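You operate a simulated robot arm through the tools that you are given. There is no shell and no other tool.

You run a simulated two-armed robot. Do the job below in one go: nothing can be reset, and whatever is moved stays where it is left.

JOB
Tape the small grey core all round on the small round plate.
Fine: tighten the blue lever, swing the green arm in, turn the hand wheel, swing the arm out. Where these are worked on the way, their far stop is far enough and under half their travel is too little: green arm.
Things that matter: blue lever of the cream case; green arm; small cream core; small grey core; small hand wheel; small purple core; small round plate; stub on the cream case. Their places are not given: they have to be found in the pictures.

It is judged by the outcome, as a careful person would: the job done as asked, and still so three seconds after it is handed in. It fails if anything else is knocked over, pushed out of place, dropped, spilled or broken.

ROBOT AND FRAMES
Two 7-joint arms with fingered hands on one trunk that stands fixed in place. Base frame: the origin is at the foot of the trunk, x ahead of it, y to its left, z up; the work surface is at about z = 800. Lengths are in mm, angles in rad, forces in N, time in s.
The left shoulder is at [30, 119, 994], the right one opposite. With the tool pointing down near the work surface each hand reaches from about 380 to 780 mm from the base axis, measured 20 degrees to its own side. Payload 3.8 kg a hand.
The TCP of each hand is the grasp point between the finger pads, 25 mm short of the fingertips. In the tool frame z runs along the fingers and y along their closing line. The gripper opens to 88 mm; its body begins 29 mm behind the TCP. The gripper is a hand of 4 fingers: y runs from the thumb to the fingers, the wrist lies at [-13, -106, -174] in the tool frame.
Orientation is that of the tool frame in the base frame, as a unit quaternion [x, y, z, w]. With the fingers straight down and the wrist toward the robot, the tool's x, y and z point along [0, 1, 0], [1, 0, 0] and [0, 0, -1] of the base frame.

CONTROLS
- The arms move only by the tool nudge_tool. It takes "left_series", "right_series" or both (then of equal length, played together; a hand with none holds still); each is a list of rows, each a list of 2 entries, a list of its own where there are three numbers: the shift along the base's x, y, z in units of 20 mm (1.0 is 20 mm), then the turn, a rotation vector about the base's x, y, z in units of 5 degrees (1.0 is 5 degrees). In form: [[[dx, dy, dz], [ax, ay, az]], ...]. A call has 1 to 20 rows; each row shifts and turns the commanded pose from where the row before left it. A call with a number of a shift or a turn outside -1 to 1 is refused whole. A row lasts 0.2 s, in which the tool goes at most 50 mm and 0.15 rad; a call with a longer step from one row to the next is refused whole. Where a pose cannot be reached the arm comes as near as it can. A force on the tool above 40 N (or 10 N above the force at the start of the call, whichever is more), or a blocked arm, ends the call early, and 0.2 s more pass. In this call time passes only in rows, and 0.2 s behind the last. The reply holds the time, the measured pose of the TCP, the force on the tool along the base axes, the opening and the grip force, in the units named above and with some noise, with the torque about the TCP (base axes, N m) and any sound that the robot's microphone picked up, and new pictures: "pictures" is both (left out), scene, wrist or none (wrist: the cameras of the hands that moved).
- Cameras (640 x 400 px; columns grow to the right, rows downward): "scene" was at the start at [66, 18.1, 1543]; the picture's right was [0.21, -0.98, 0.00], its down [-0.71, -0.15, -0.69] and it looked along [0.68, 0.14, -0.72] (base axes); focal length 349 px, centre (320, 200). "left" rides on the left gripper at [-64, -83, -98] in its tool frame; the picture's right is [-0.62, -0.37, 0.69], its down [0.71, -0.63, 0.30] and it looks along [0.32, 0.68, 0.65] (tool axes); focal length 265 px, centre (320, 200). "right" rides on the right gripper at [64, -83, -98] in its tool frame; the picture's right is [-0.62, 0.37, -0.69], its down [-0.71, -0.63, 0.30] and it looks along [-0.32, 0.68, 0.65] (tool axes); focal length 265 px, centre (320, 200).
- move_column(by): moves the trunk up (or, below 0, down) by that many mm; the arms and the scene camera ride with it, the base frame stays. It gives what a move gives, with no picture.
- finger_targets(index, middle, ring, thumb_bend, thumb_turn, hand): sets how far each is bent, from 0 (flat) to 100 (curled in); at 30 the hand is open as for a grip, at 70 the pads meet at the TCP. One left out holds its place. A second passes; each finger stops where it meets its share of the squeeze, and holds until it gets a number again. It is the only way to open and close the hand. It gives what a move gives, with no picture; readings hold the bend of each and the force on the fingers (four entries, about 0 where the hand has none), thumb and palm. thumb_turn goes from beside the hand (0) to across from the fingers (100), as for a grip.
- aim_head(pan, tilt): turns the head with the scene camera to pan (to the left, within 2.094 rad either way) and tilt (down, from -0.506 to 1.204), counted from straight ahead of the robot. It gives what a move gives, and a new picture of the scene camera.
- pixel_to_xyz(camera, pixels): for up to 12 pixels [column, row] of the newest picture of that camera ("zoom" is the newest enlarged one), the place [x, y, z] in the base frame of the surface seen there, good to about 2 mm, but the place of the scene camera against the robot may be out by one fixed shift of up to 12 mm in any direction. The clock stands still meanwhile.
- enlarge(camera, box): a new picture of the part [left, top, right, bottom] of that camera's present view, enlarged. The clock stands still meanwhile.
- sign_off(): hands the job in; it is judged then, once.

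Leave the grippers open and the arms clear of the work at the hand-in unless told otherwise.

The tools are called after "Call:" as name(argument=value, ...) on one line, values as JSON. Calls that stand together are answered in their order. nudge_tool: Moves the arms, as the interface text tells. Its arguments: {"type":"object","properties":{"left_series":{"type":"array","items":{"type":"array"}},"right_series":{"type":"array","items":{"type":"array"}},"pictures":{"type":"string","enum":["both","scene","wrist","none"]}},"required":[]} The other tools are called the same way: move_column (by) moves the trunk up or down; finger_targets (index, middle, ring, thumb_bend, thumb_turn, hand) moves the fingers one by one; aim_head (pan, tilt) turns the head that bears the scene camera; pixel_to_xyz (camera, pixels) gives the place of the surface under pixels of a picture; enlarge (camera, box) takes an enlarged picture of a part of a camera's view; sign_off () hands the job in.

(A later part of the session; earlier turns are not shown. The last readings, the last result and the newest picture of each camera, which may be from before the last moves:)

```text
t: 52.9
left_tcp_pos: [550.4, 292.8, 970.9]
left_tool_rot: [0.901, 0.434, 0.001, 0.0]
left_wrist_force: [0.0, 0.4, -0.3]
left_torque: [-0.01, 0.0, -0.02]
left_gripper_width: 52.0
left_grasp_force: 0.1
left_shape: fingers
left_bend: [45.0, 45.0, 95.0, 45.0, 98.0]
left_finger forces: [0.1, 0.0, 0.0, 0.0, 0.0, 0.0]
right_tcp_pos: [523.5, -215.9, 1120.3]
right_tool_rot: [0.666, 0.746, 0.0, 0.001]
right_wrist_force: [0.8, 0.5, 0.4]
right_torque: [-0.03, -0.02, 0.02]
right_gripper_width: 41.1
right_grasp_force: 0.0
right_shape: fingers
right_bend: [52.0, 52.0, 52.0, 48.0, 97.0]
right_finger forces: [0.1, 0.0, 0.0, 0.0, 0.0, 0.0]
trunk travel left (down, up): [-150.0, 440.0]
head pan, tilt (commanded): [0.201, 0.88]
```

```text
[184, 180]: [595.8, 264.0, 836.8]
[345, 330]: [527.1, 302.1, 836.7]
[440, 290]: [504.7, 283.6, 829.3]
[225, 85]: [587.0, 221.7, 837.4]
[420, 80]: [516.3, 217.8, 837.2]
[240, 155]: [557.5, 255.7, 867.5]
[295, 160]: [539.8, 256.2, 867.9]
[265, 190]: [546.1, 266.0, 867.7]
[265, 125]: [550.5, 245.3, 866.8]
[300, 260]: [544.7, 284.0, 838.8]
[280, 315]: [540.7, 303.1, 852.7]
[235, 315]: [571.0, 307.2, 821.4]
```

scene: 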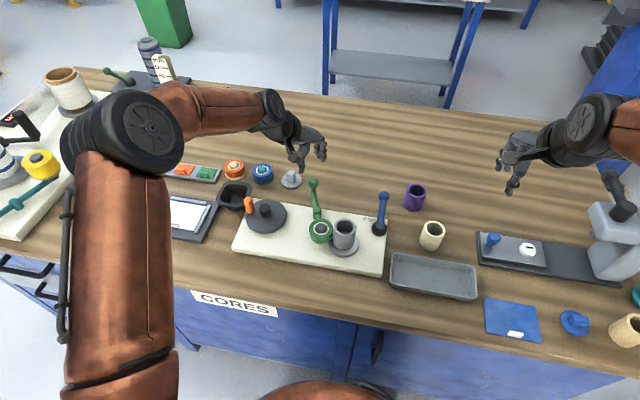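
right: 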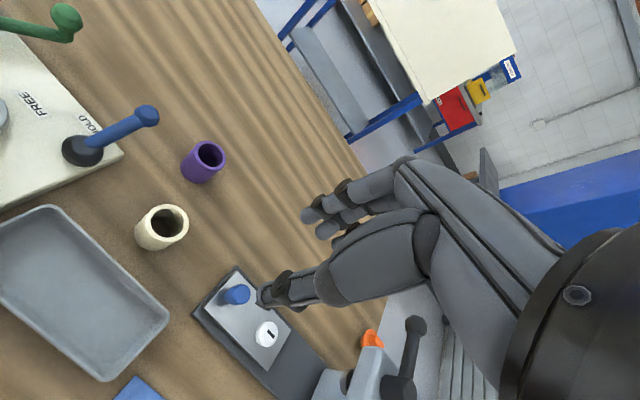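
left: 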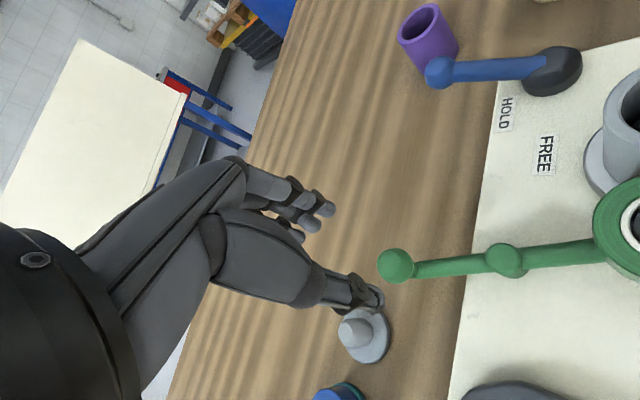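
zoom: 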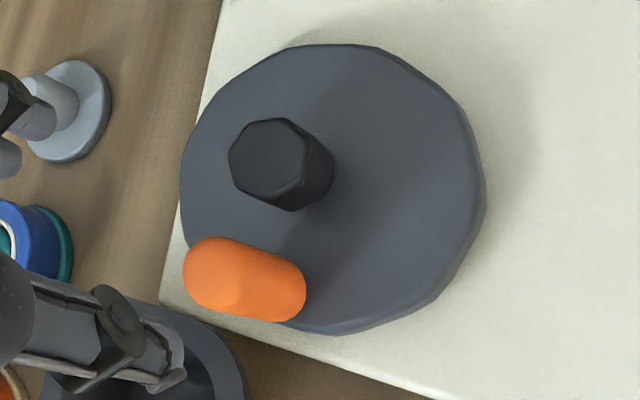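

Wheel centre ≈ (548.2, 255.5), knob centre ≈ (547.3, 294.5), knob radius ~9, crank radius 39. I align over the knob and lower to z≈892.

Call:
nudge_tool(left_series=[[[-0.15, 0.08, -0.6], [0, 0, 0]], [[0, 0, -0.7], [0, 0, 0]], [[0, 0, -0.7], [0, 0, 0]], [[0, 0, -0.7], [0, 0, 0]], [[0, 0, -0.7], [0, 0, 0]], [[0, 0, -0.5], [0, 0, 0]]], pictures="both")

Call:
enlarge(camera="left", box=[200, 140, 520, 360])

```text
t: 54.3
left_tcp_pos: [545.0, 293.9, 892.9]
left_tool_rot: [0.901, 0.435, 0.0, 0.0]
left_wrist_force: [1.2, -0.4, 0.9]
left_torque: [0.0, 0.01, -0.01]
left_gripper_width: 52.3
left_grasp_force: 0.1
left_shape: fingers
left_bend: [45.0, 45.0, 95.0, 45.0, 98.0]
left_finger forces: [0.1, 0.0, 0.0, 0.0, 0.1, 0.1]
right_tcp_pos: [522.4, -216.6, 1121.0]
right_tool_rot: [0.666, 0.746, -0.001, -0.001]
right_wrist_force: [0.1, -0.9, -0.1]
right_torque: [0.01, -0.03, 0.01]
right_gripper_width: 41.5
right_grasp_force: 0.1
right_shape: fingers
right_bend: [52.0, 52.0, 52.0, 48.0, 97.0]
right_finger forces: [0.0, 0.0, 0.0, 0.1, 0.1, 0.1]
trunk travel left (down, up): [-150.0, 440.0]
head pan, tilt (commanded): [0.201, 0.88]
```

scene: 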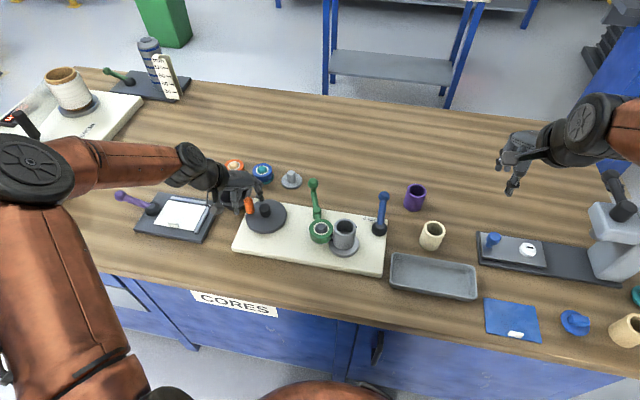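
left: 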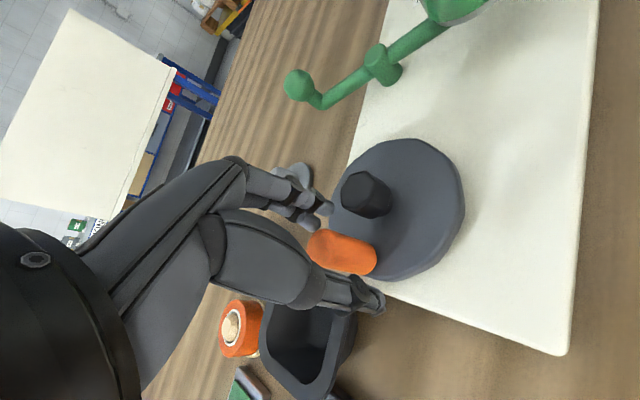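

```text
1.82 times, centred on (360, 250) of left
```

zoom: 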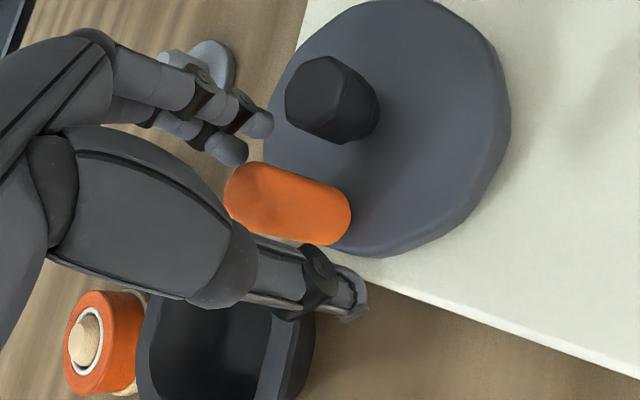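

The knob is between thumb and the two fingers. I close them on it.

Call:
finger_targets(hand="left", index=66, middle=66, thumb_bend=66)

Call:
enlarge(camera="left", box=[200, 140, 520, 360])

```text
t: 55.3
left_tcp_pos: [546.0, 293.7, 892.4]
left_tool_rot: [0.901, 0.433, 0.0, 0.0]
left_wrist_force: [2.5, -2.7, -0.5]
left_torque: [-0.09, -0.01, -0.03]
left_gripper_width: 11.5
left_grasp_force: 2.8
left_shape: fingers
left_bend: [63.0, 63.0, 95.0, 65.0, 97.0]
left_finger forces: [2.2, 2.7, 0.0, 0.1, 1.1, 0.0]
right_tcp_pos: [523.7, -216.9, 1120.6]
right_tool_rot: [0.665, 0.746, 0.0, 0.0]
right_wrist_force: [0.7, 0.3, 0.2]
right_torque: [0.01, -0.01, -0.02]
right_gripper_width: 41.4
right_grasp_force: 0.2
right_shape: fingers
right_bend: [52.0, 52.0, 52.0, 48.0, 97.0]
right_finger forces: [0.0, 0.1, 0.1, 0.1, 0.0, 0.0]
trunk travel left (down, up): [-150.0, 440.0]
head pan, tilt (commanded): [0.201, 0.88]
```

```text
1.82 times, centred on (360, 250) of left
```

zoom: 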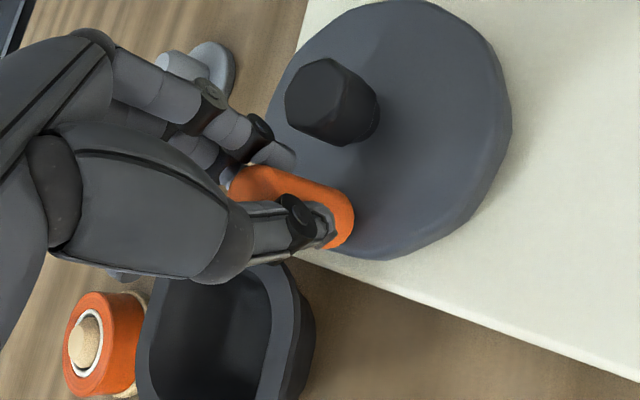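

Light three-point grip on the knob. I start turning the wheel clockwise (from above) by 40° in 10° arc steps and look.

Call:
nudge_tool(left_series=[[[0.34, -0.025, 0], [0, 0, 0]], [[0.33, -0.08, 0], [0, 0, 0]], [[0.31, -0.14, 0], [0, 0, 0]], [[0.28, -0.19, 0], [0, 0, 0]]], pictures="both")

Call:
enlarge(camera="scene", box=[210, 160, 390, 280])

```text
t: 56.3
left_tcp_pos: [572.4, 285.1, 894.1]
left_tool_rot: [0.9, 0.435, 0.0, 0.0]
left_wrist_force: [-0.3, 1.2, 0.1]
left_torque: [-0.01, -0.01, 0.03]
left_gripper_width: 12.3
left_grasp_force: 1.8
left_shape: fingers
left_bend: [65.0, 65.0, 95.0, 62.0, 97.0]
left_finger forces: [0.5, 1.0, 0.2, 0.1, 2.7, 0.0]
right_tcp_pos: [524.0, -215.3, 1119.9]
right_tool_rot: [0.666, 0.746, -0.001, 0.001]
right_wrist_force: [-0.1, 0.0, 0.2]
right_torque: [0.02, 0.01, 0.0]
right_gripper_width: 41.2
right_grasp_force: 0.0
right_shape: fingers
right_bend: [52.0, 52.0, 52.0, 48.0, 97.0]
right_finger forces: [0.1, 0.0, 0.0, 0.0, 0.0, 0.1]
trunk travel left (down, up): [-150.0, 440.0]
head pan, tilt (commanded): [0.201, 0.88]
```

scene: 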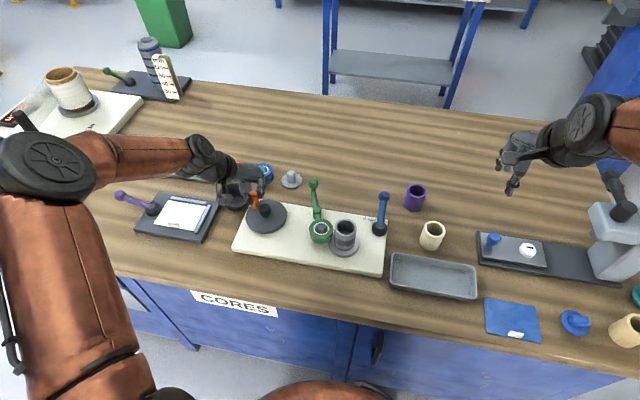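
left: 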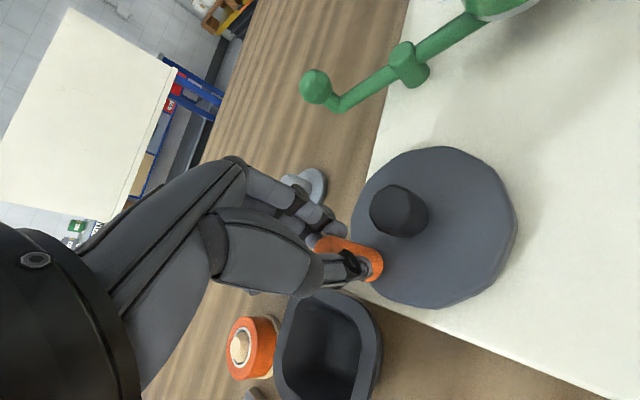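

```text
3.33 times, centred on (300, 220) of scene
```

zoom: 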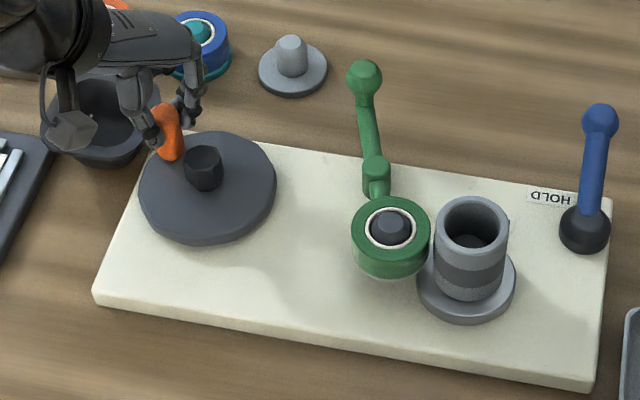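

A dark band has appeared on the core. I zoom in on it.

Call:
enlarge(camera="scene", box=[305, 200, 375, 265])

```text
6.15 times, centred on (340, 232) of scene
```

zoom: 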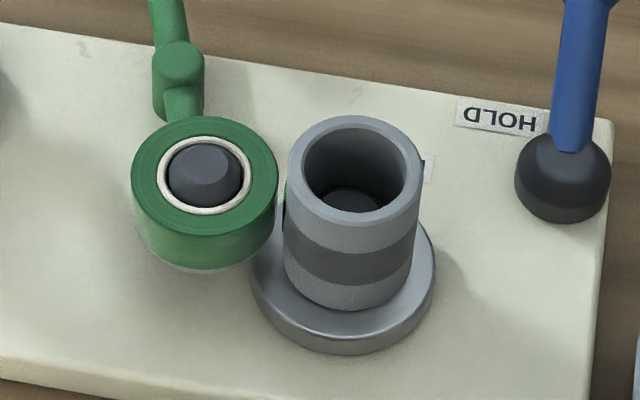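

A winding band appeared, with green tape at the contact side (left/back). The wheel turns easily. I continue clockwise by 60°.

Call:
nudge_tool(left_series=[[[0.245, -0.235, 0], [0, 0, 0]], [[0.2, -0.275, 0], [0, 0, 0]], [[0.15, -0.305, 0], [0, 0, 0]], [[0.095, -0.33, 0], [0, 0, 0]], [[0.035, -0.335, 0], [0, 0, 0]], [[-0.025, -0.34, 0], [0, 0, 0]]], pictures="both")

Call:
enlarge(camera="scene", box=[230, 180, 390, 280])

```text
t: 57.7
left_tcp_pos: [585.2, 249.7, 893.2]
left_tool_rot: [0.9, 0.436, -0.001, 0.0]
left_wrist_force: [-0.5, -0.7, 0.1]
left_torque: [-0.02, 0.01, -0.02]
left_gripper_width: 7.0
left_grasp_force: 0.0
left_shape: fingers
left_bend: [66.0, 66.0, 95.0, 66.0, 97.0]
left_finger forces: [0.0, 0.1, 0.0, 0.0, 0.0, 0.0]
right_tcp_pos: [522.4, -216.6, 1120.8]
right_tool_rot: [0.666, 0.746, 0.001, 0.0]
right_wrist_force: [0.1, -0.3, -0.3]
right_torque: [-0.01, -0.03, -0.03]
right_gripper_width: 41.4
right_grasp_force: 0.1
right_shape: fingers
right_bend: [52.0, 52.0, 52.0, 48.0, 97.0]
right_finger forces: [0.1, 0.1, 0.0, 0.1, 0.0, 0.1]
trunk travel left (down, up): [-150.0, 440.0]
head pan, tilt (commanded): [0.201, 0.88]
```

scene: 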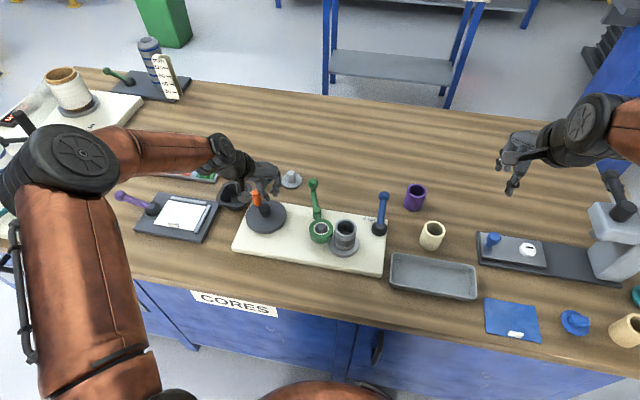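
left: 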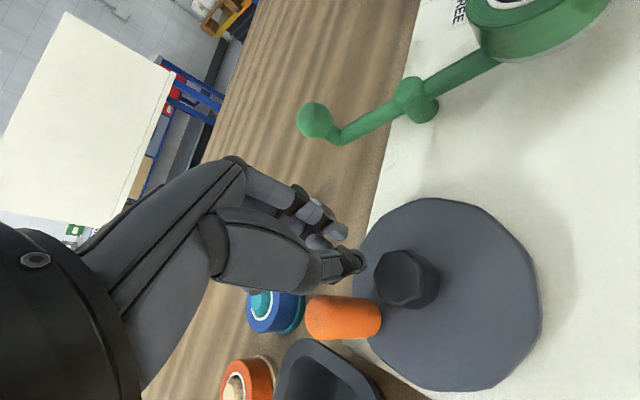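

```text
4.00 times, centred on (310, 230) of scene
```

zoom: 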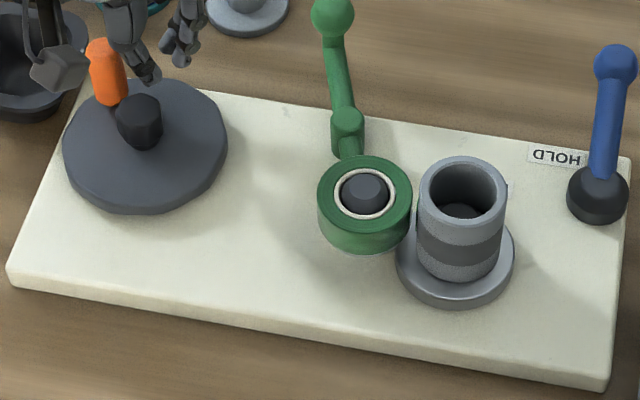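

The knob slipped out of the loose grip; the wheel is about 40° turned. I'll regrip deeper and tighter. First I measure where the knob is now.

Call:
pixel_to_xyz(camera="left", pixels=[[320, 315], [330, 305], [335, 330], [345, 317], [360, 310], [372, 318], [315, 305], [318, 330], [400, 265], [385, 275], [415, 280], [400, 295]])

```text
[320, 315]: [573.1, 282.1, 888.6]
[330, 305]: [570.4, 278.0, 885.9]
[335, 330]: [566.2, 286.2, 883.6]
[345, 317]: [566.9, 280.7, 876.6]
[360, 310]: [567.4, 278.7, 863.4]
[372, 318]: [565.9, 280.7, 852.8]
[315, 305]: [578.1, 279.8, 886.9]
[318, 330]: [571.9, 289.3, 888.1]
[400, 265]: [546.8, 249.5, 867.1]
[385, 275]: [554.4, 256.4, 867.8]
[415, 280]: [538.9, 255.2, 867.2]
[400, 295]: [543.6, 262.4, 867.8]
```

Knob is now at ≈ (575, 283), i.e. 46° on the circle. I raise the left hand, open it, and move over the knob again.

Call:
nudge_tool(left_series=[[[0, 0, 0.9], [0, 0, 0]], [[0, 0, 0.9], [0, 0, 0]], [[0, 0, 0.7], [0, 0, 0]], [[-0.25, 0.85, 0], [0, 0, 0]], [[-0.25, 0.83, 0], [0, 0, 0]]], pictures="none")

Call:
finger_targets(hand="left", index=46, middle=46, ring=95, thumb_bend=46)

Call:
enlarge(camera="left", box=[280, 160, 520, 360])

```text
t: 58.9
left_tcp_pos: [576.2, 282.0, 943.2]
left_tool_rot: [0.901, 0.435, 0.0, 0.0]
left_wrist_force: [0.0, 0.3, -0.5]
left_torque: [0.02, -0.02, -0.02]
left_gripper_width: 6.7
left_grasp_force: 0.0
left_shape: fingers
left_bend: [66.0, 66.0, 95.0, 66.0, 97.0]
left_finger forces: [0.0, 0.0, 0.0, 0.0, 0.0, 0.0]
right_tcp_pos: [522.5, -216.4, 1121.0]
right_tool_rot: [0.666, 0.746, 0.0, 0.0]
right_wrist_force: [1.1, 0.6, 0.1]
right_torque: [0.01, 0.0, 0.03]
right_gripper_width: 41.5
right_grasp_force: 0.1
right_shape: fingers
right_bend: [52.0, 52.0, 52.0, 48.0, 97.0]
right_finger forces: [0.1, 0.1, 0.1, 0.0, 0.0, 0.0]
trunk travel left (down, up): [-150.0, 440.0]
head pan, tilt (commanded): [0.201, 0.88]
```

```text
t: 59.9
left_tcp_pos: [575.2, 282.0, 943.3]
left_tool_rot: [0.901, 0.434, 0.0, 0.0]
left_wrist_force: [-0.4, 0.2, -0.5]
left_torque: [0.01, 0.02, -0.01]
left_gripper_width: 49.8
left_grasp_force: 0.1
left_shape: fingers
left_bend: [46.0, 46.0, 95.0, 46.0, 97.0]
left_finger forces: [0.1, 0.0, 0.1, 0.0, 0.0, 0.0]
right_tcp_pos: [524.1, -215.2, 1120.1]
right_tool_rot: [0.665, 0.746, 0.001, 0.0]
right_wrist_force: [-0.9, 0.6, -0.3]
right_torque: [0.0, -0.02, 0.0]
right_gripper_width: 41.4
right_grasp_force: 0.1
right_shape: fingers
right_bend: [52.0, 52.0, 52.0, 48.0, 97.0]
right_finger forces: [0.0, 0.0, 0.0, 0.1, 0.0, 0.0]
trunk travel left (down, up): [-150.0, 440.0]
head pan, tilt (commanded): [0.201, 0.88]
```

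```text
2.00 times, centred on (400, 260) of left
```

zoom: 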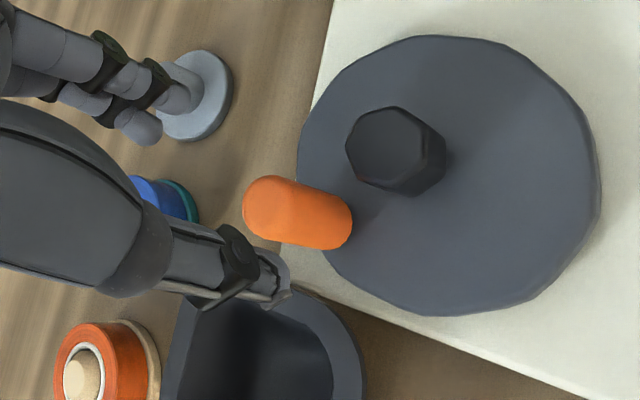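

Aligned over the knob. I lower 59 mm to z≈884 and close with a firm squeeze.

Call:
nudge_tool(left_series=[[[0, 0.03, -0.75], [0, 0, 0]], [[0, 0, -0.75], [0, 0, 0]], [[0, 0, -0.75], [0, 0, 0]], [[0, 0, -0.7], [0, 0, 0]]], pictures="none")

Call:
enlarge(camera="left", box=[200, 140, 520, 360])

```text
t: 60.9
left_tcp_pos: [575.6, 281.3, 884.5]
left_tool_rot: [0.9, 0.435, 0.001, 0.0]
left_wrist_force: [0.1, 0.6, -0.7]
left_torque: [-0.01, 0.03, 0.02]
left_gripper_width: 49.9
left_grasp_force: 0.0
left_shape: fingers
left_bend: [46.0, 46.0, 95.0, 46.0, 97.0]
left_finger forces: [0.0, 0.0, 0.0, 0.0, 0.0, 0.0]
right_tcp_pos: [523.9, -215.8, 1120.6]
right_tool_rot: [0.666, 0.746, 0.0, 0.001]
right_wrist_force: [0.0, -0.6, -0.4]
right_torque: [-0.01, 0.01, 0.01]
right_gripper_width: 41.4
right_grasp_force: 0.1
right_shape: fingers
right_bend: [52.0, 52.0, 52.0, 48.0, 97.0]
right_finger forces: [0.1, 0.0, 0.0, 0.1, 0.0, 0.1]
trunk travel left (down, up): [-150.0, 440.0]
head pan, tilt (commanded): [0.201, 0.88]
```

```text
1.82 times, centred on (360, 250) of left
```

zoom: 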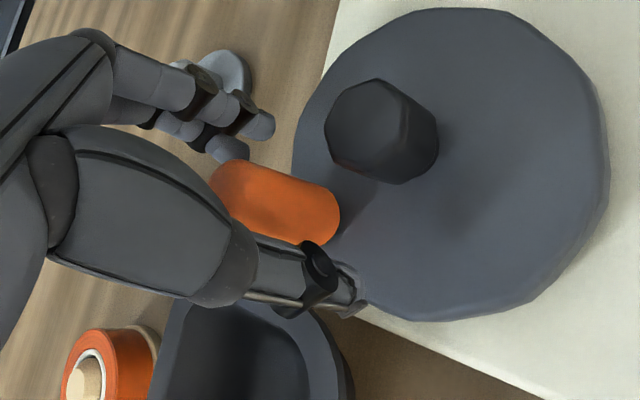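

Call:
finger_targets(hand="left", index=78, middle=78, thumb_bend=78)

Call:
enlarge(camera="left", box=[200, 140, 520, 360])

```text
t: 61.9
left_tcp_pos: [574.9, 282.8, 884.2]
left_tool_rot: [0.9, 0.435, -0.001, -0.001]
left_wrist_force: [2.6, 1.8, -7.1]
left_torque: [0.04, -0.06, -0.02]
left_gripper_width: 5.4
left_grasp_force: 12.7
left_shape: fingers
left_bend: [72.0, 66.0, 95.0, 68.0, 95.0]
left_finger forces: [6.4, 9.6, 0.0, 0.1, 9.9, 0.0]
right_tcp_pos: [524.6, -216.3, 1120.5]
right_tool_rot: [0.666, 0.746, -0.001, -0.001]
right_wrist_force: [-0.9, -0.3, 0.4]
right_torque: [-0.01, 0.0, -0.01]
right_gripper_width: 41.4
right_grasp_force: 0.3
right_shape: fingers
right_bend: [52.0, 52.0, 52.0, 48.0, 97.0]
right_finger forces: [0.0, 0.1, 0.0, 0.0, 0.1, 0.1]
trunk travel left (down, up): [-150.0, 440.0]
head pan, tilt (commanded): [0.201, 0.88]
```

```text
1.82 times, centred on (360, 250) of left
```

zoom: 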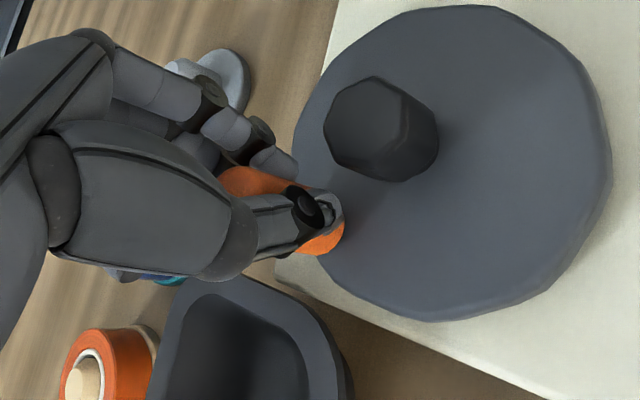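

Firm grip (about 10 N each). I turn 40° clockwise and check that the knob follows.

Call:
nudge_tool(left_series=[[[0.225, -0.255, 0], [0, 0, 0]], [[0.175, -0.29, 0], [0, 0, 0]], [[0.12, -0.32, 0], [0, 0, 0]], [[0.065, -0.33, 0], [0, 0, 0]]], pictures="both")

Call:
enlarge(camera="scene", box=[230, 180, 390, 280])

```text
t: 62.9
left_tcp_pos: [587.3, 258.1, 882.9]
left_tool_rot: [0.901, 0.434, 0.001, -0.001]
left_wrist_force: [-0.5, 0.2, 0.4]
left_torque: [0.01, 0.01, -0.01]
left_gripper_width: 0.1
left_grasp_force: 0.0
left_shape: fingers
left_bend: [74.0, 74.0, 95.0, 74.0, 95.0]
left_finger forces: [0.0, 0.0, 0.0, 0.1, 0.0, 0.0]
right_tcp_pos: [523.4, -217.3, 1119.5]
right_tool_rot: [0.666, 0.746, 0.001, 0.0]
right_wrist_force: [-0.9, 0.4, 0.4]
right_torque: [-0.01, -0.01, 0.02]
right_gripper_width: 41.4
right_grasp_force: 0.1
right_shape: fingers
right_bend: [52.0, 52.0, 52.0, 48.0, 97.0]
right_finger forces: [0.1, 0.0, 0.1, 0.0, 0.0, 0.0]
trunk travel left (down, up): [-150.0, 440.0]
head pan, tilt (commanded): [0.201, 0.88]
```

scene: 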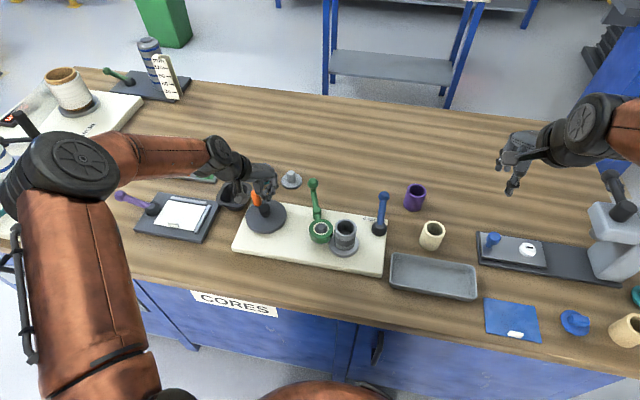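
left: 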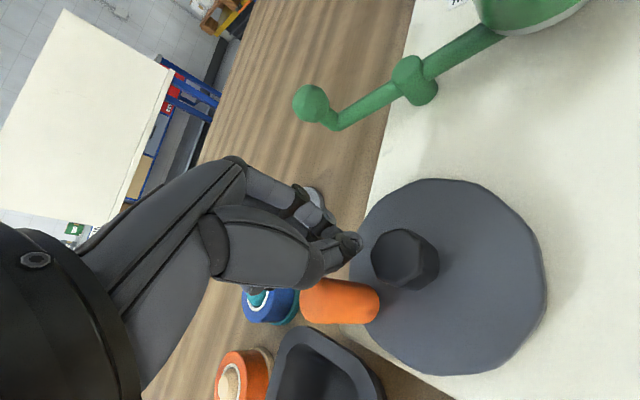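

```text
4.00 times, centred on (310, 230) of scene
```

zoom: 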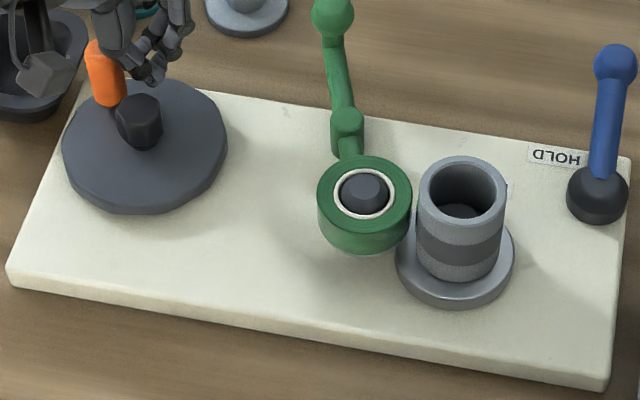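

It slipped again. I measure the knob's place to see whether the wheel moved at all.

Call:
pixel_to_xyz(camera="left", pixels=[[308, 300], [315, 290], [318, 312], [335, 302], [350, 300], [365, 305], [372, 303], [340, 285], [340, 318], [400, 250], [388, 258], [415, 262]])

Call:
enlarge(camera="scene", box=[305, 200, 375, 265])

```text
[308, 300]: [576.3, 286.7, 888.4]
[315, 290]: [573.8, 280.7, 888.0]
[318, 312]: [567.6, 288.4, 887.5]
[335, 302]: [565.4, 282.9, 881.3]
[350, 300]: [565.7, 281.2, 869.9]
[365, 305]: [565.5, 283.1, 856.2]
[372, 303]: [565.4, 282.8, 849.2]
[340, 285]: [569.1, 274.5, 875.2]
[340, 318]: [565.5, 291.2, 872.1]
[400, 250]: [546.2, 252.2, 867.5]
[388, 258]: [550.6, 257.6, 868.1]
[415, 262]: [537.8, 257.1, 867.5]
```

```text
6.15 times, centred on (340, 232) of scene
```

zoom: 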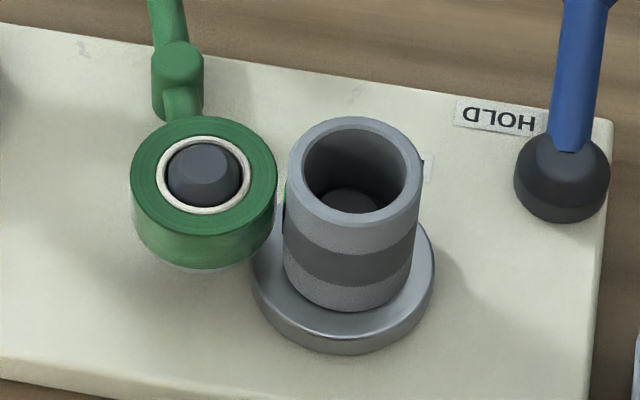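

The wheel has not moved in the second try; the knob slips past the single thumb. A better way: cage the knob on all sides – index and ring finger as side walls, middle finger behind, thumb in front. To place this I need the exact lateral places of my fingers. I raise the hand, open all fingers equally and measure the tips.

Call:
nudge_tool(left_series=[[[0, 0, 0.9], [0, 0, 0]], [[0, 0, 0.9], [0, 0, 0]], [[0, 0, 0.9], [0, 0, 0]], [[0, 0, 0.9], [0, 0, 0]], [[-0.3, 0.5, 0.5], [0, 0, 0]], [[-0.3, 0.6, 0], [0, 0, 0]]], pictures="none")

Call:
finger_targets(hand="left", index=50, middle=50, ring=50, thumb_bend=40)

Call:
enlarge(camera="scene", box=[210, 140, 310, 230])

Call:
enlarge(camera="left", box=[200, 140, 420, 320])

```text
t: 64.3
left_tcp_pos: [574.3, 281.3, 967.8]
left_tool_rot: [0.901, 0.434, -0.001, 0.001]
left_wrist_force: [0.3, 0.4, -0.8]
left_torque: [0.02, 0.02, -0.01]
left_gripper_width: 0.0
left_grasp_force: 0.2
left_shape: fingers
left_bend: [74.0, 74.0, 95.0, 74.0, 95.0]
left_finger forces: [0.1, 0.0, 0.1, 0.1, 0.0, 0.0]
right_tcp_pos: [523.9, -216.0, 1121.2]
right_tool_rot: [0.666, 0.746, 0.0, 0.0]
right_wrist_force: [0.3, 0.1, -1.1]
right_torque: [0.01, 0.01, 0.0]
right_gripper_width: 41.5
right_grasp_force: 0.0
right_shape: fingers
right_bend: [52.0, 52.0, 52.0, 48.0, 97.0]
right_finger forces: [0.1, 0.0, 0.0, 0.1, 0.0, 0.0]
trunk travel left (down, up): [-150.0, 440.0]
head pan, tilt (commanded): [0.201, 0.88]
```

```text
t: 65.3
left_tcp_pos: [574.6, 281.3, 967.7]
left_tool_rot: [0.9, 0.435, 0.0, -0.001]
left_wrist_force: [0.9, 0.3, 0.4]
left_torque: [0.01, -0.03, 0.03]
left_gripper_width: 52.2
left_grasp_force: 0.1
left_shape: fingers
left_bend: [50.0, 50.0, 50.0, 40.0, 97.0]
left_finger forces: [0.0, 0.0, 0.0, 0.0, 0.0, 0.1]
right_tcp_pos: [523.5, -215.6, 1120.5]
right_tool_rot: [0.666, 0.746, -0.001, 0.0]
right_wrist_force: [0.2, 0.0, -0.1]
right_torque: [0.0, -0.01, 0.01]
right_gripper_width: 41.4
right_grasp_force: 0.0
right_shape: fingers
right_bend: [52.0, 52.0, 52.0, 48.0, 97.0]
right_finger forces: [0.0, 0.1, 0.0, 0.0, 0.0, 0.1]
trunk travel left (down, up): [-150.0, 440.0]
head pan, tilt (commanded): [0.201, 0.88]
```

```text
4.44 times, centred on (260, 185) of scene
```

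zoom: 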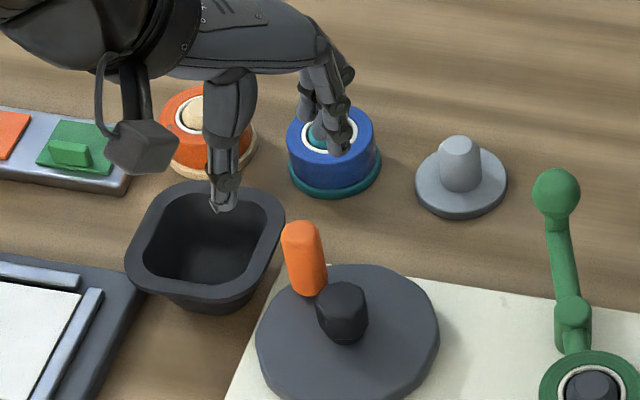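

```text
2.22 times, centred on (310, 230) of left
```

zoom: 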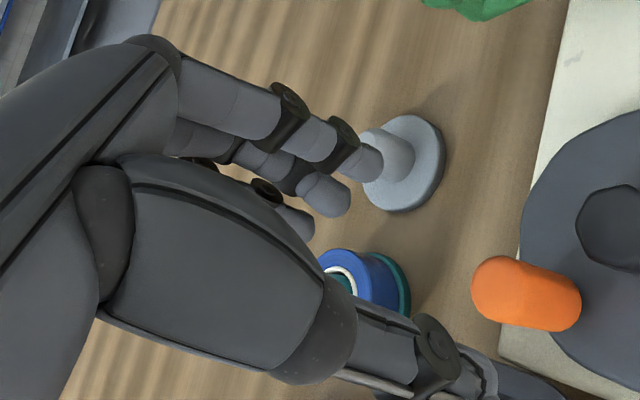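

Call:
pixel_to_xyz(camera="zoom", pixels=[[372, 163], [360, 155], [335, 200], [345, 190], [305, 222], [298, 215], [312, 140], [285, 105], [470, 380], [440, 345], [400, 340], [495, 385]])

```text
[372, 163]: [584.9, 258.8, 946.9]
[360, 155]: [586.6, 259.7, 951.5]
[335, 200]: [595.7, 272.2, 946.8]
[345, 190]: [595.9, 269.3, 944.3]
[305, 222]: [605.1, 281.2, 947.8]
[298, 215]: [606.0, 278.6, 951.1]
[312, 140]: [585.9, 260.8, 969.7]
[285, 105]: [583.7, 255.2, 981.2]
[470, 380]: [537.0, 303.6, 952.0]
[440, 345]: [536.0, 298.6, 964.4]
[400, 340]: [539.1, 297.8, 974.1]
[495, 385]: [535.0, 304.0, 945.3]
```

Finger spacing is only ~15 mm, so a cage is not possible. Better: use the three closed fingers as a flat pusher – with their backs I push the knob clockwise, and later pull with their inner side. I close the hand and place it behind the knob (at about (548, 298)), then lower.

Call:
finger_targets(hand="left", index=69, middle=69, ring=69, thumb_bend=69)

Call:
nudge_tool(left_series=[[[-0.66, 0.43, 0], [0, 0, 0]], [[-0.66, 0.43, -0.2], [0, 0, 0]], [[0, 0, -0.9], [0, 0, 0]], [[0, 0, -0.9], [0, 0, 0]], [[0, 0, -0.9], [0, 0, 0]], [[0, 0, -0.9], [0, 0, 0]], [[0, 0, -0.4], [0, 0, 0]]], pictures="both")

Call:
enlarge(camera="left", box=[200, 140, 520, 360])

Call:
enlarge(camera="scene", box=[210, 160, 310, 250])

```text
t: 66.3
left_tcp_pos: [574.2, 281.8, 967.5]
left_tool_rot: [0.901, 0.434, 0.0, 0.0]
left_wrist_force: [0.0, 0.5, -1.4]
left_torque: [0.01, 0.03, 0.03]
left_gripper_width: 0.9
left_grasp_force: 0.1
left_shape: fingers
left_bend: [69.0, 69.0, 69.0, 69.0, 97.0]
left_finger forces: [0.0, 0.1, 0.1, 0.0, 0.0, 0.0]
right_tcp_pos: [522.7, -215.7, 1120.8]
right_tool_rot: [0.666, 0.746, 0.001, 0.0]
right_wrist_force: [-0.2, -0.1, 0.0]
right_torque: [0.01, -0.01, 0.0]
right_gripper_width: 41.3
right_grasp_force: 0.0
right_shape: fingers
right_bend: [52.0, 52.0, 52.0, 48.0, 97.0]
right_finger forces: [0.1, 0.1, 0.1, 0.0, 0.1, 0.0]
trunk travel left (down, up): [-150.0, 440.0]
head pan, tilt (commanded): [0.201, 0.88]
```

```text
t: 67.9
left_tcp_pos: [547.5, 298.8, 882.7]
left_tool_rot: [0.9, 0.435, 0.001, 0.0]
left_wrist_force: [-0.1, 0.8, 0.1]
left_torque: [-0.02, 0.01, -0.02]
left_gripper_width: 0.8
left_grasp_force: 0.6
left_shape: fingers
left_bend: [69.0, 70.0, 69.0, 69.0, 97.0]
left_finger forces: [0.0, 1.3, 0.0, 0.0, 0.0, 0.0]
right_tcp_pos: [523.7, -216.5, 1120.3]
right_tool_rot: [0.666, 0.746, 0.0, 0.0]
right_wrist_force: [-0.5, -0.6, -0.1]
right_torque: [0.0, -0.01, 0.03]
right_gripper_width: 41.4
right_grasp_force: 0.1
right_shape: fingers
right_bend: [52.0, 52.0, 52.0, 48.0, 97.0]
right_finger forces: [0.1, 0.1, 0.0, 0.0, 0.0, 0.0]
trunk travel left (down, up): [-150.0, 440.0]
head pan, tilt (commanded): [0.201, 0.88]
```

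scene: 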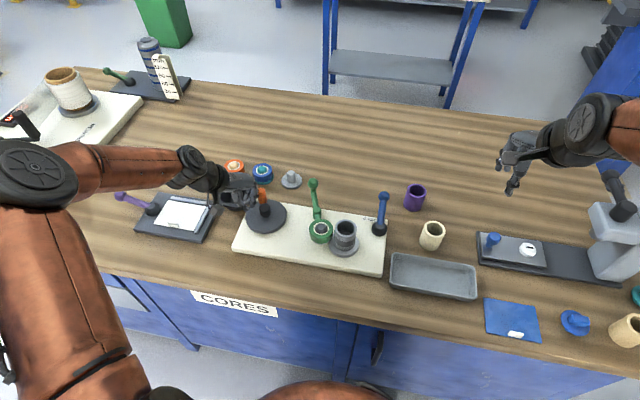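
left: 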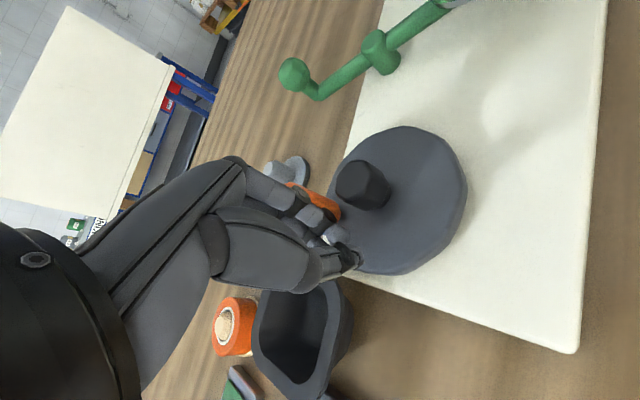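

```text
1.82 times, centred on (360, 250) of left
```

zoom: 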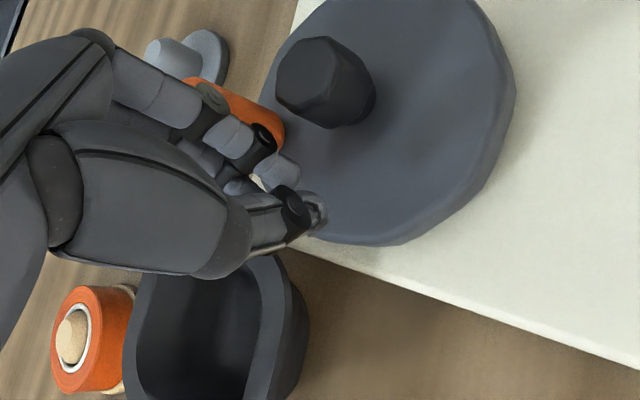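

```text
4.44 times, centred on (260, 205) of scene
```

zoom: 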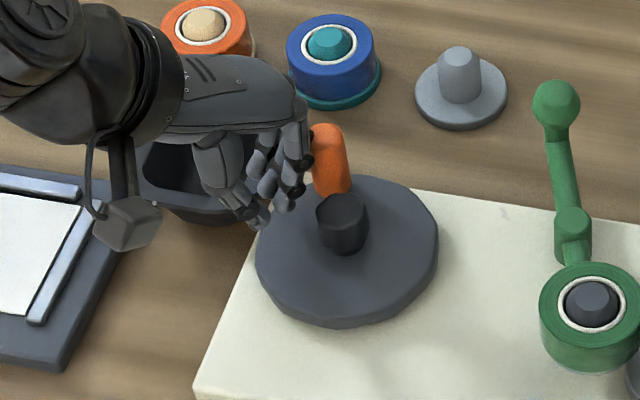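

The backs of the fingers lie right behind the knob. I push clockwise 25° along the arc, turning the hand along a little, and check.

Call:
nudge_tool(left_series=[[[0.19, -0.005, 0], [0, 0, -0.4]], [[0.19, -0.02, 0], [0, 0, -0.4]], [[0.185, -0.04, 0], [0, 0, -0.4]], [[0.18, -0.055, 0], [0, 0, -0.4]], [[0.175, -0.065, 0], [0, 0, -0.4]]], pictures="both")

Call:
enlarge(camera="scene", box=[230, 170, 390, 280])

```text
t: 69.1
left_tcp_pos: [568.4, 295.3, 882.7]
left_tool_rot: [0.935, 0.354, 0.0, 0.0]
left_wrist_force: [0.1, 1.6, 0.5]
left_torque: [0.03, -0.03, 0.08]
left_gripper_width: 1.1
left_grasp_force: 0.8
left_shape: fingers
left_bend: [69.0, 70.0, 69.0, 69.0, 97.0]
left_finger forces: [0.0, 1.8, 0.0, 0.0, 0.0, 0.1]
right_tcp_pos: [522.8, -215.8, 1121.1]
right_tool_rot: [0.666, 0.746, 0.0, 0.0]
right_wrist_force: [0.2, -0.5, 0.4]
right_torque: [0.01, 0.04, 0.0]
right_gripper_width: 41.6
right_grasp_force: 0.1
right_shape: fingers
right_bend: [52.0, 52.0, 52.0, 48.0, 97.0]
right_finger forces: [0.1, 0.0, 0.1, 0.0, 0.0, 0.1]
trunk travel left (down, up): [-150.0, 440.0]
head pan, tilt (commanded): [0.201, 0.88]
```

scene: 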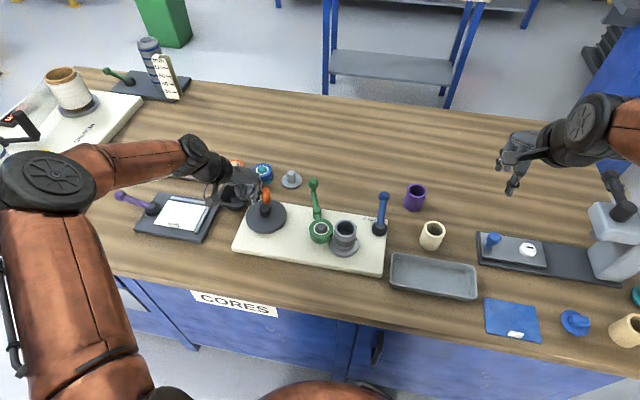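
left: 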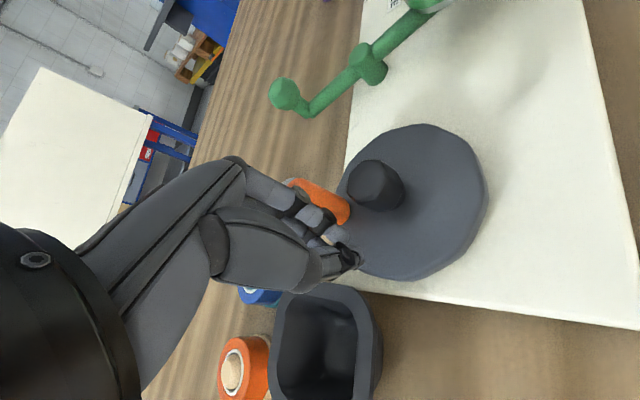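

```text
3.64 times, centred on (310, 225) of scene
```

zoom: 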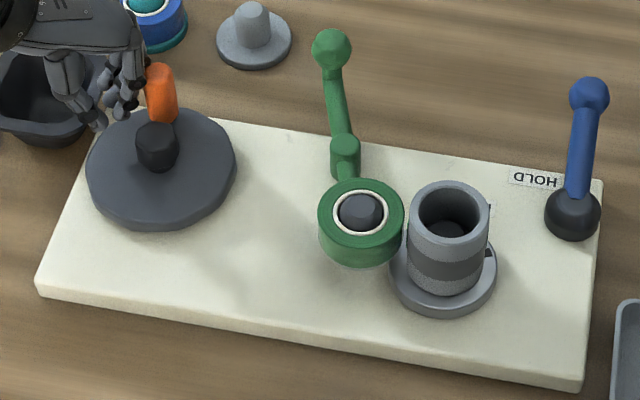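

The push works: the knob moves on. The turntable's black mark now shows at the right (487, 254), so the turntable turns faster than the wheel. I measure mark and knob.

Call:
enlarge(camera="scene", box=[305, 200, 375, 265])

Call:
pixel_to_xyz(camera="left", pixels=[[340, 208], [330, 203], [345, 215], [320, 197], [310, 192], [295, 183], [375, 180], [390, 185]])

```text
6.15 times, centred on (340, 232) of scene
```

zoom: 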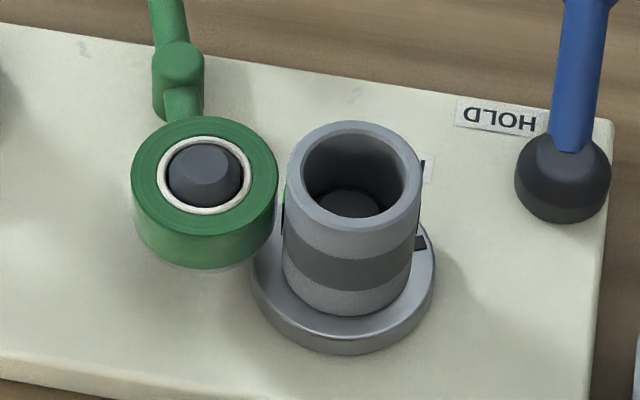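

```text
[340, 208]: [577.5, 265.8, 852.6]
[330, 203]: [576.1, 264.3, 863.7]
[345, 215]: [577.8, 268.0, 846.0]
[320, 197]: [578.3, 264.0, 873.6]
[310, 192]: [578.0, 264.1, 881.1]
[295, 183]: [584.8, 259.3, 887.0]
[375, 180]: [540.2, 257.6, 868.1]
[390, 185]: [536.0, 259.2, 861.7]
```

Call:
pixel_to_xyz(camera="zoom", pixels=[[421, 243], [284, 215], [285, 195], [350, 275], [420, 170], [415, 230], [300, 265], [400, 265]])

```text
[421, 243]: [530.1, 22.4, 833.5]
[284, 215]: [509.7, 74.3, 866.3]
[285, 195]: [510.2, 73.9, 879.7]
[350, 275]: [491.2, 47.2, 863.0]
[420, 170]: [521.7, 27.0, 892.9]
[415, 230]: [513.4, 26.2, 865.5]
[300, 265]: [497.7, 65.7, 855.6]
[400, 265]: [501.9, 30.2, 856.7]
```

The turntable turns twice as fast as the wheel: it has made about 163° so far. I continue pushing clockwise another 30° of the wheel.

Call:
nudge_tool(left_series=[[[0.17, -0.095, 0], [0, 0, -0.4]], [[0.16, -0.11, 0], [0, 0, -0.4]], [[0.15, -0.125, 0], [0, 0, -0.4]], [[0.14, -0.135, 0], [0, 0, -0.4]], [[0.125, -0.145, 0], [0, 0, -0.4]], [[0.115, -0.16, 0], [0, 0, -0.4]]], pictures="both")

Call:
enlarge(camera="scene", box=[230, 170, 390, 280])

```text
t: 70.5
left_tcp_pos: [585.3, 279.2, 882.4]
left_tool_rot: [0.967, 0.254, 0.001, 0.0]
left_wrist_force: [-0.7, 1.4, -0.5]
left_torque: [-0.01, 0.01, 0.02]
left_gripper_width: 0.0
left_grasp_force: 0.8
left_shape: fingers
left_bend: [70.0, 69.0, 69.0, 69.0, 97.0]
left_finger forces: [2.0, 0.1, 0.0, 0.0, 0.0, 0.0]
right_tcp_pos: [523.6, -215.3, 1120.1]
right_tool_rot: [0.666, 0.746, 0.0, 0.0]
right_wrist_force: [-0.6, 0.7, 0.2]
right_torque: [0.0, 0.01, 0.0]
right_gripper_width: 41.6
right_grasp_force: 0.1
right_shape: fingers
right_bend: [52.0, 52.0, 52.0, 48.0, 97.0]
right_finger forces: [0.0, 0.0, 0.0, 0.0, 0.1, 0.1]
trunk travel left (down, up): [-150.0, 440.0]
head pan, tilt (commanded): [0.201, 0.88]
```

scene: 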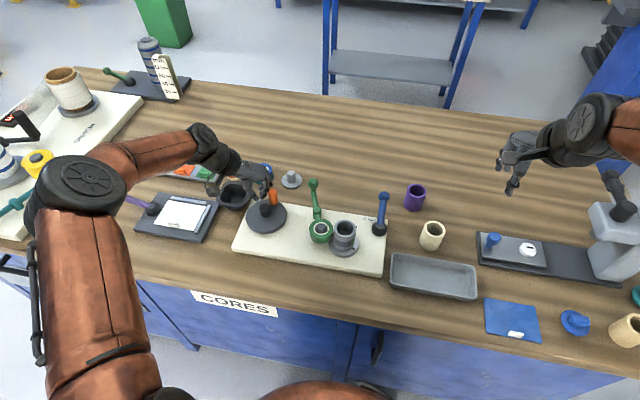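
left: 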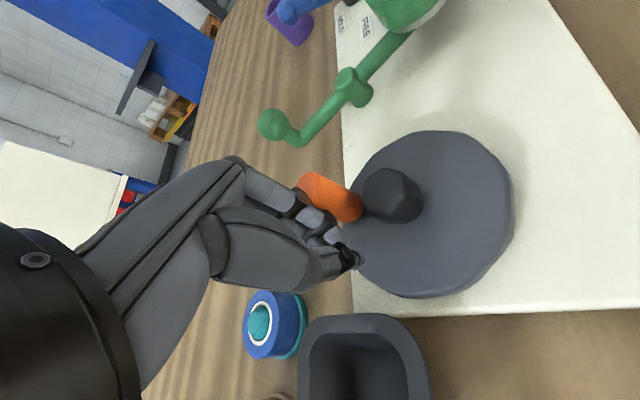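

```text
3.64 times, centred on (310, 225) of scene
```

zoom: 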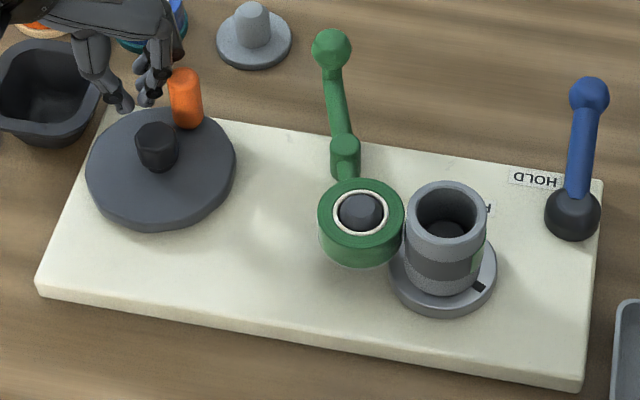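

Green tape is now showing at the right side of the core. I check the knob's position before going on.

Call:
pixel_to_xyz(camera="left", pixels=[[350, 207], [340, 200], [357, 215], [330, 193], [320, 185], [310, 180], [345, 193], [335, 208]])

```text
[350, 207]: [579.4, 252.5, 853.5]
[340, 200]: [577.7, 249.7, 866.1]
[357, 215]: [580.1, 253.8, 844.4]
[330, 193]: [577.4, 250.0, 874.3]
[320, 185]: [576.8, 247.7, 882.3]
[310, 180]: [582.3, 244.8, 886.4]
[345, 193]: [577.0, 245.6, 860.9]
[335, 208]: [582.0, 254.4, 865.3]
```

Knob at −17° on the circle; the index finger pushes it from behind like a pin, well aligned. I open the thumb so that it will not meet the hub nut, then continue along the arc 25°.

Call:
finger_targets(hand="left", thumb_bend=30)

Call:
nudge_tool(left_series=[[[0.01, -0.18, 0], [0, 0, 0]], [[-0.005, -0.18, 0], [0, 0, 0]], [[-0.025, -0.18, 0], [0, 0, 0]], [[-0.035, -0.175, 0], [0, 0, 0]], [[-0.055, -0.17, 0], [0, 0, 0]]], pictures="both")

Call:
enlarge(camera="scene", box=[230, 170, 390, 280])

```text
t: 71.5
left_tcp_pos: [583.3, 280.0, 880.9]
left_tool_rot: [0.967, 0.254, 0.001, 0.0]
left_wrist_force: [0.3, 1.6, 0.8]
left_torque: [-0.02, 0.02, 0.0]
left_gripper_width: 40.6
left_grasp_force: 1.0
left_shape: fingers
left_bend: [70.0, 69.0, 69.0, 30.0, 97.0]
left_finger forces: [1.9, 0.1, 0.0, 0.0, 0.0, 0.1]
right_tcp_pos: [523.5, -216.4, 1121.5]
right_tool_rot: [0.666, 0.746, 0.0, 0.0]
right_wrist_force: [-0.4, -0.2, -0.4]
right_torque: [0.01, -0.01, -0.01]
right_gripper_width: 41.2
right_grasp_force: 0.1
right_shape: fingers
right_bend: [52.0, 52.0, 52.0, 48.0, 97.0]
right_finger forces: [0.1, 0.0, 0.1, 0.1, 0.1, 0.0]
trunk travel left (down, up): [-150.0, 440.0]
head pan, tilt (commanded): [0.201, 0.88]
```

```text
t: 72.7
left_tcp_pos: [582.9, 260.6, 881.9]
left_tool_rot: [0.967, 0.255, 0.0, -0.001]
left_wrist_force: [0.8, 2.0, 1.6]
left_torque: [0.01, -0.03, 0.0]
left_gripper_width: 40.6
left_grasp_force: 1.0
left_shape: fingers
left_bend: [70.0, 69.0, 69.0, 30.0, 97.0]
left_finger forces: [2.1, 0.0, 0.1, 0.0, 0.0, 0.1]
right_tcp_pos: [524.2, -215.6, 1121.8]
right_tool_rot: [0.666, 0.746, 0.0, 0.0]
right_wrist_force: [0.5, -0.3, -0.2]
right_torque: [0.03, 0.01, 0.0]
right_gripper_width: 41.4
right_grasp_force: 0.0
right_shape: fingers
right_bend: [52.0, 52.0, 52.0, 48.0, 97.0]
right_finger forces: [0.1, 0.0, 0.0, 0.0, 0.0, 0.0]
trunk travel left (down, up): [-150.0, 440.0]
head pan, tilt (commanded): [0.201, 0.88]
```

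scene: 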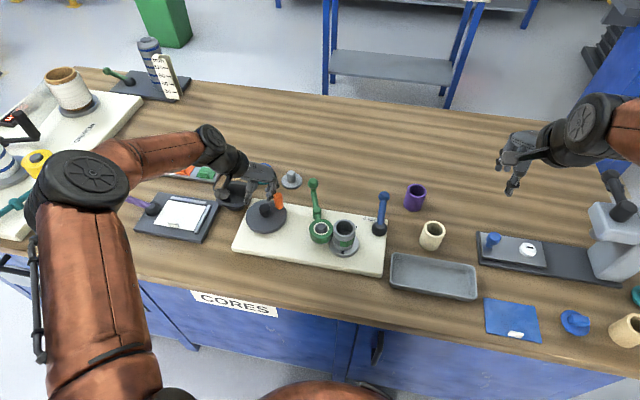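
left: 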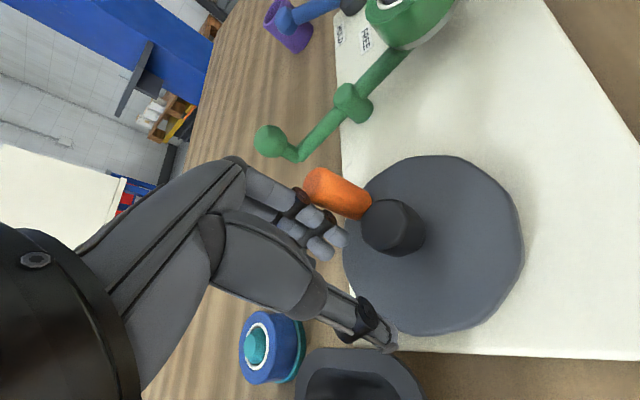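

```text
3.64 times, centred on (310, 225) of scene
```

zoom: 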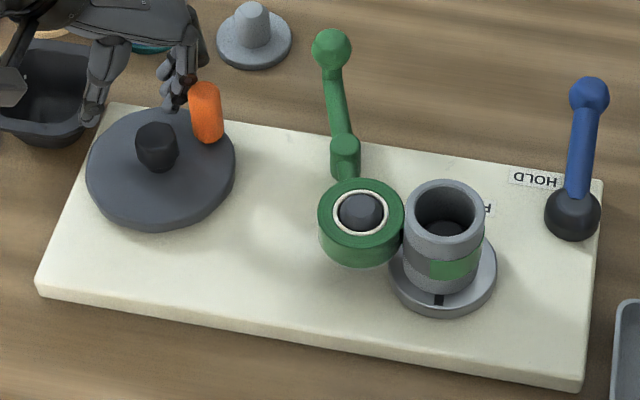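

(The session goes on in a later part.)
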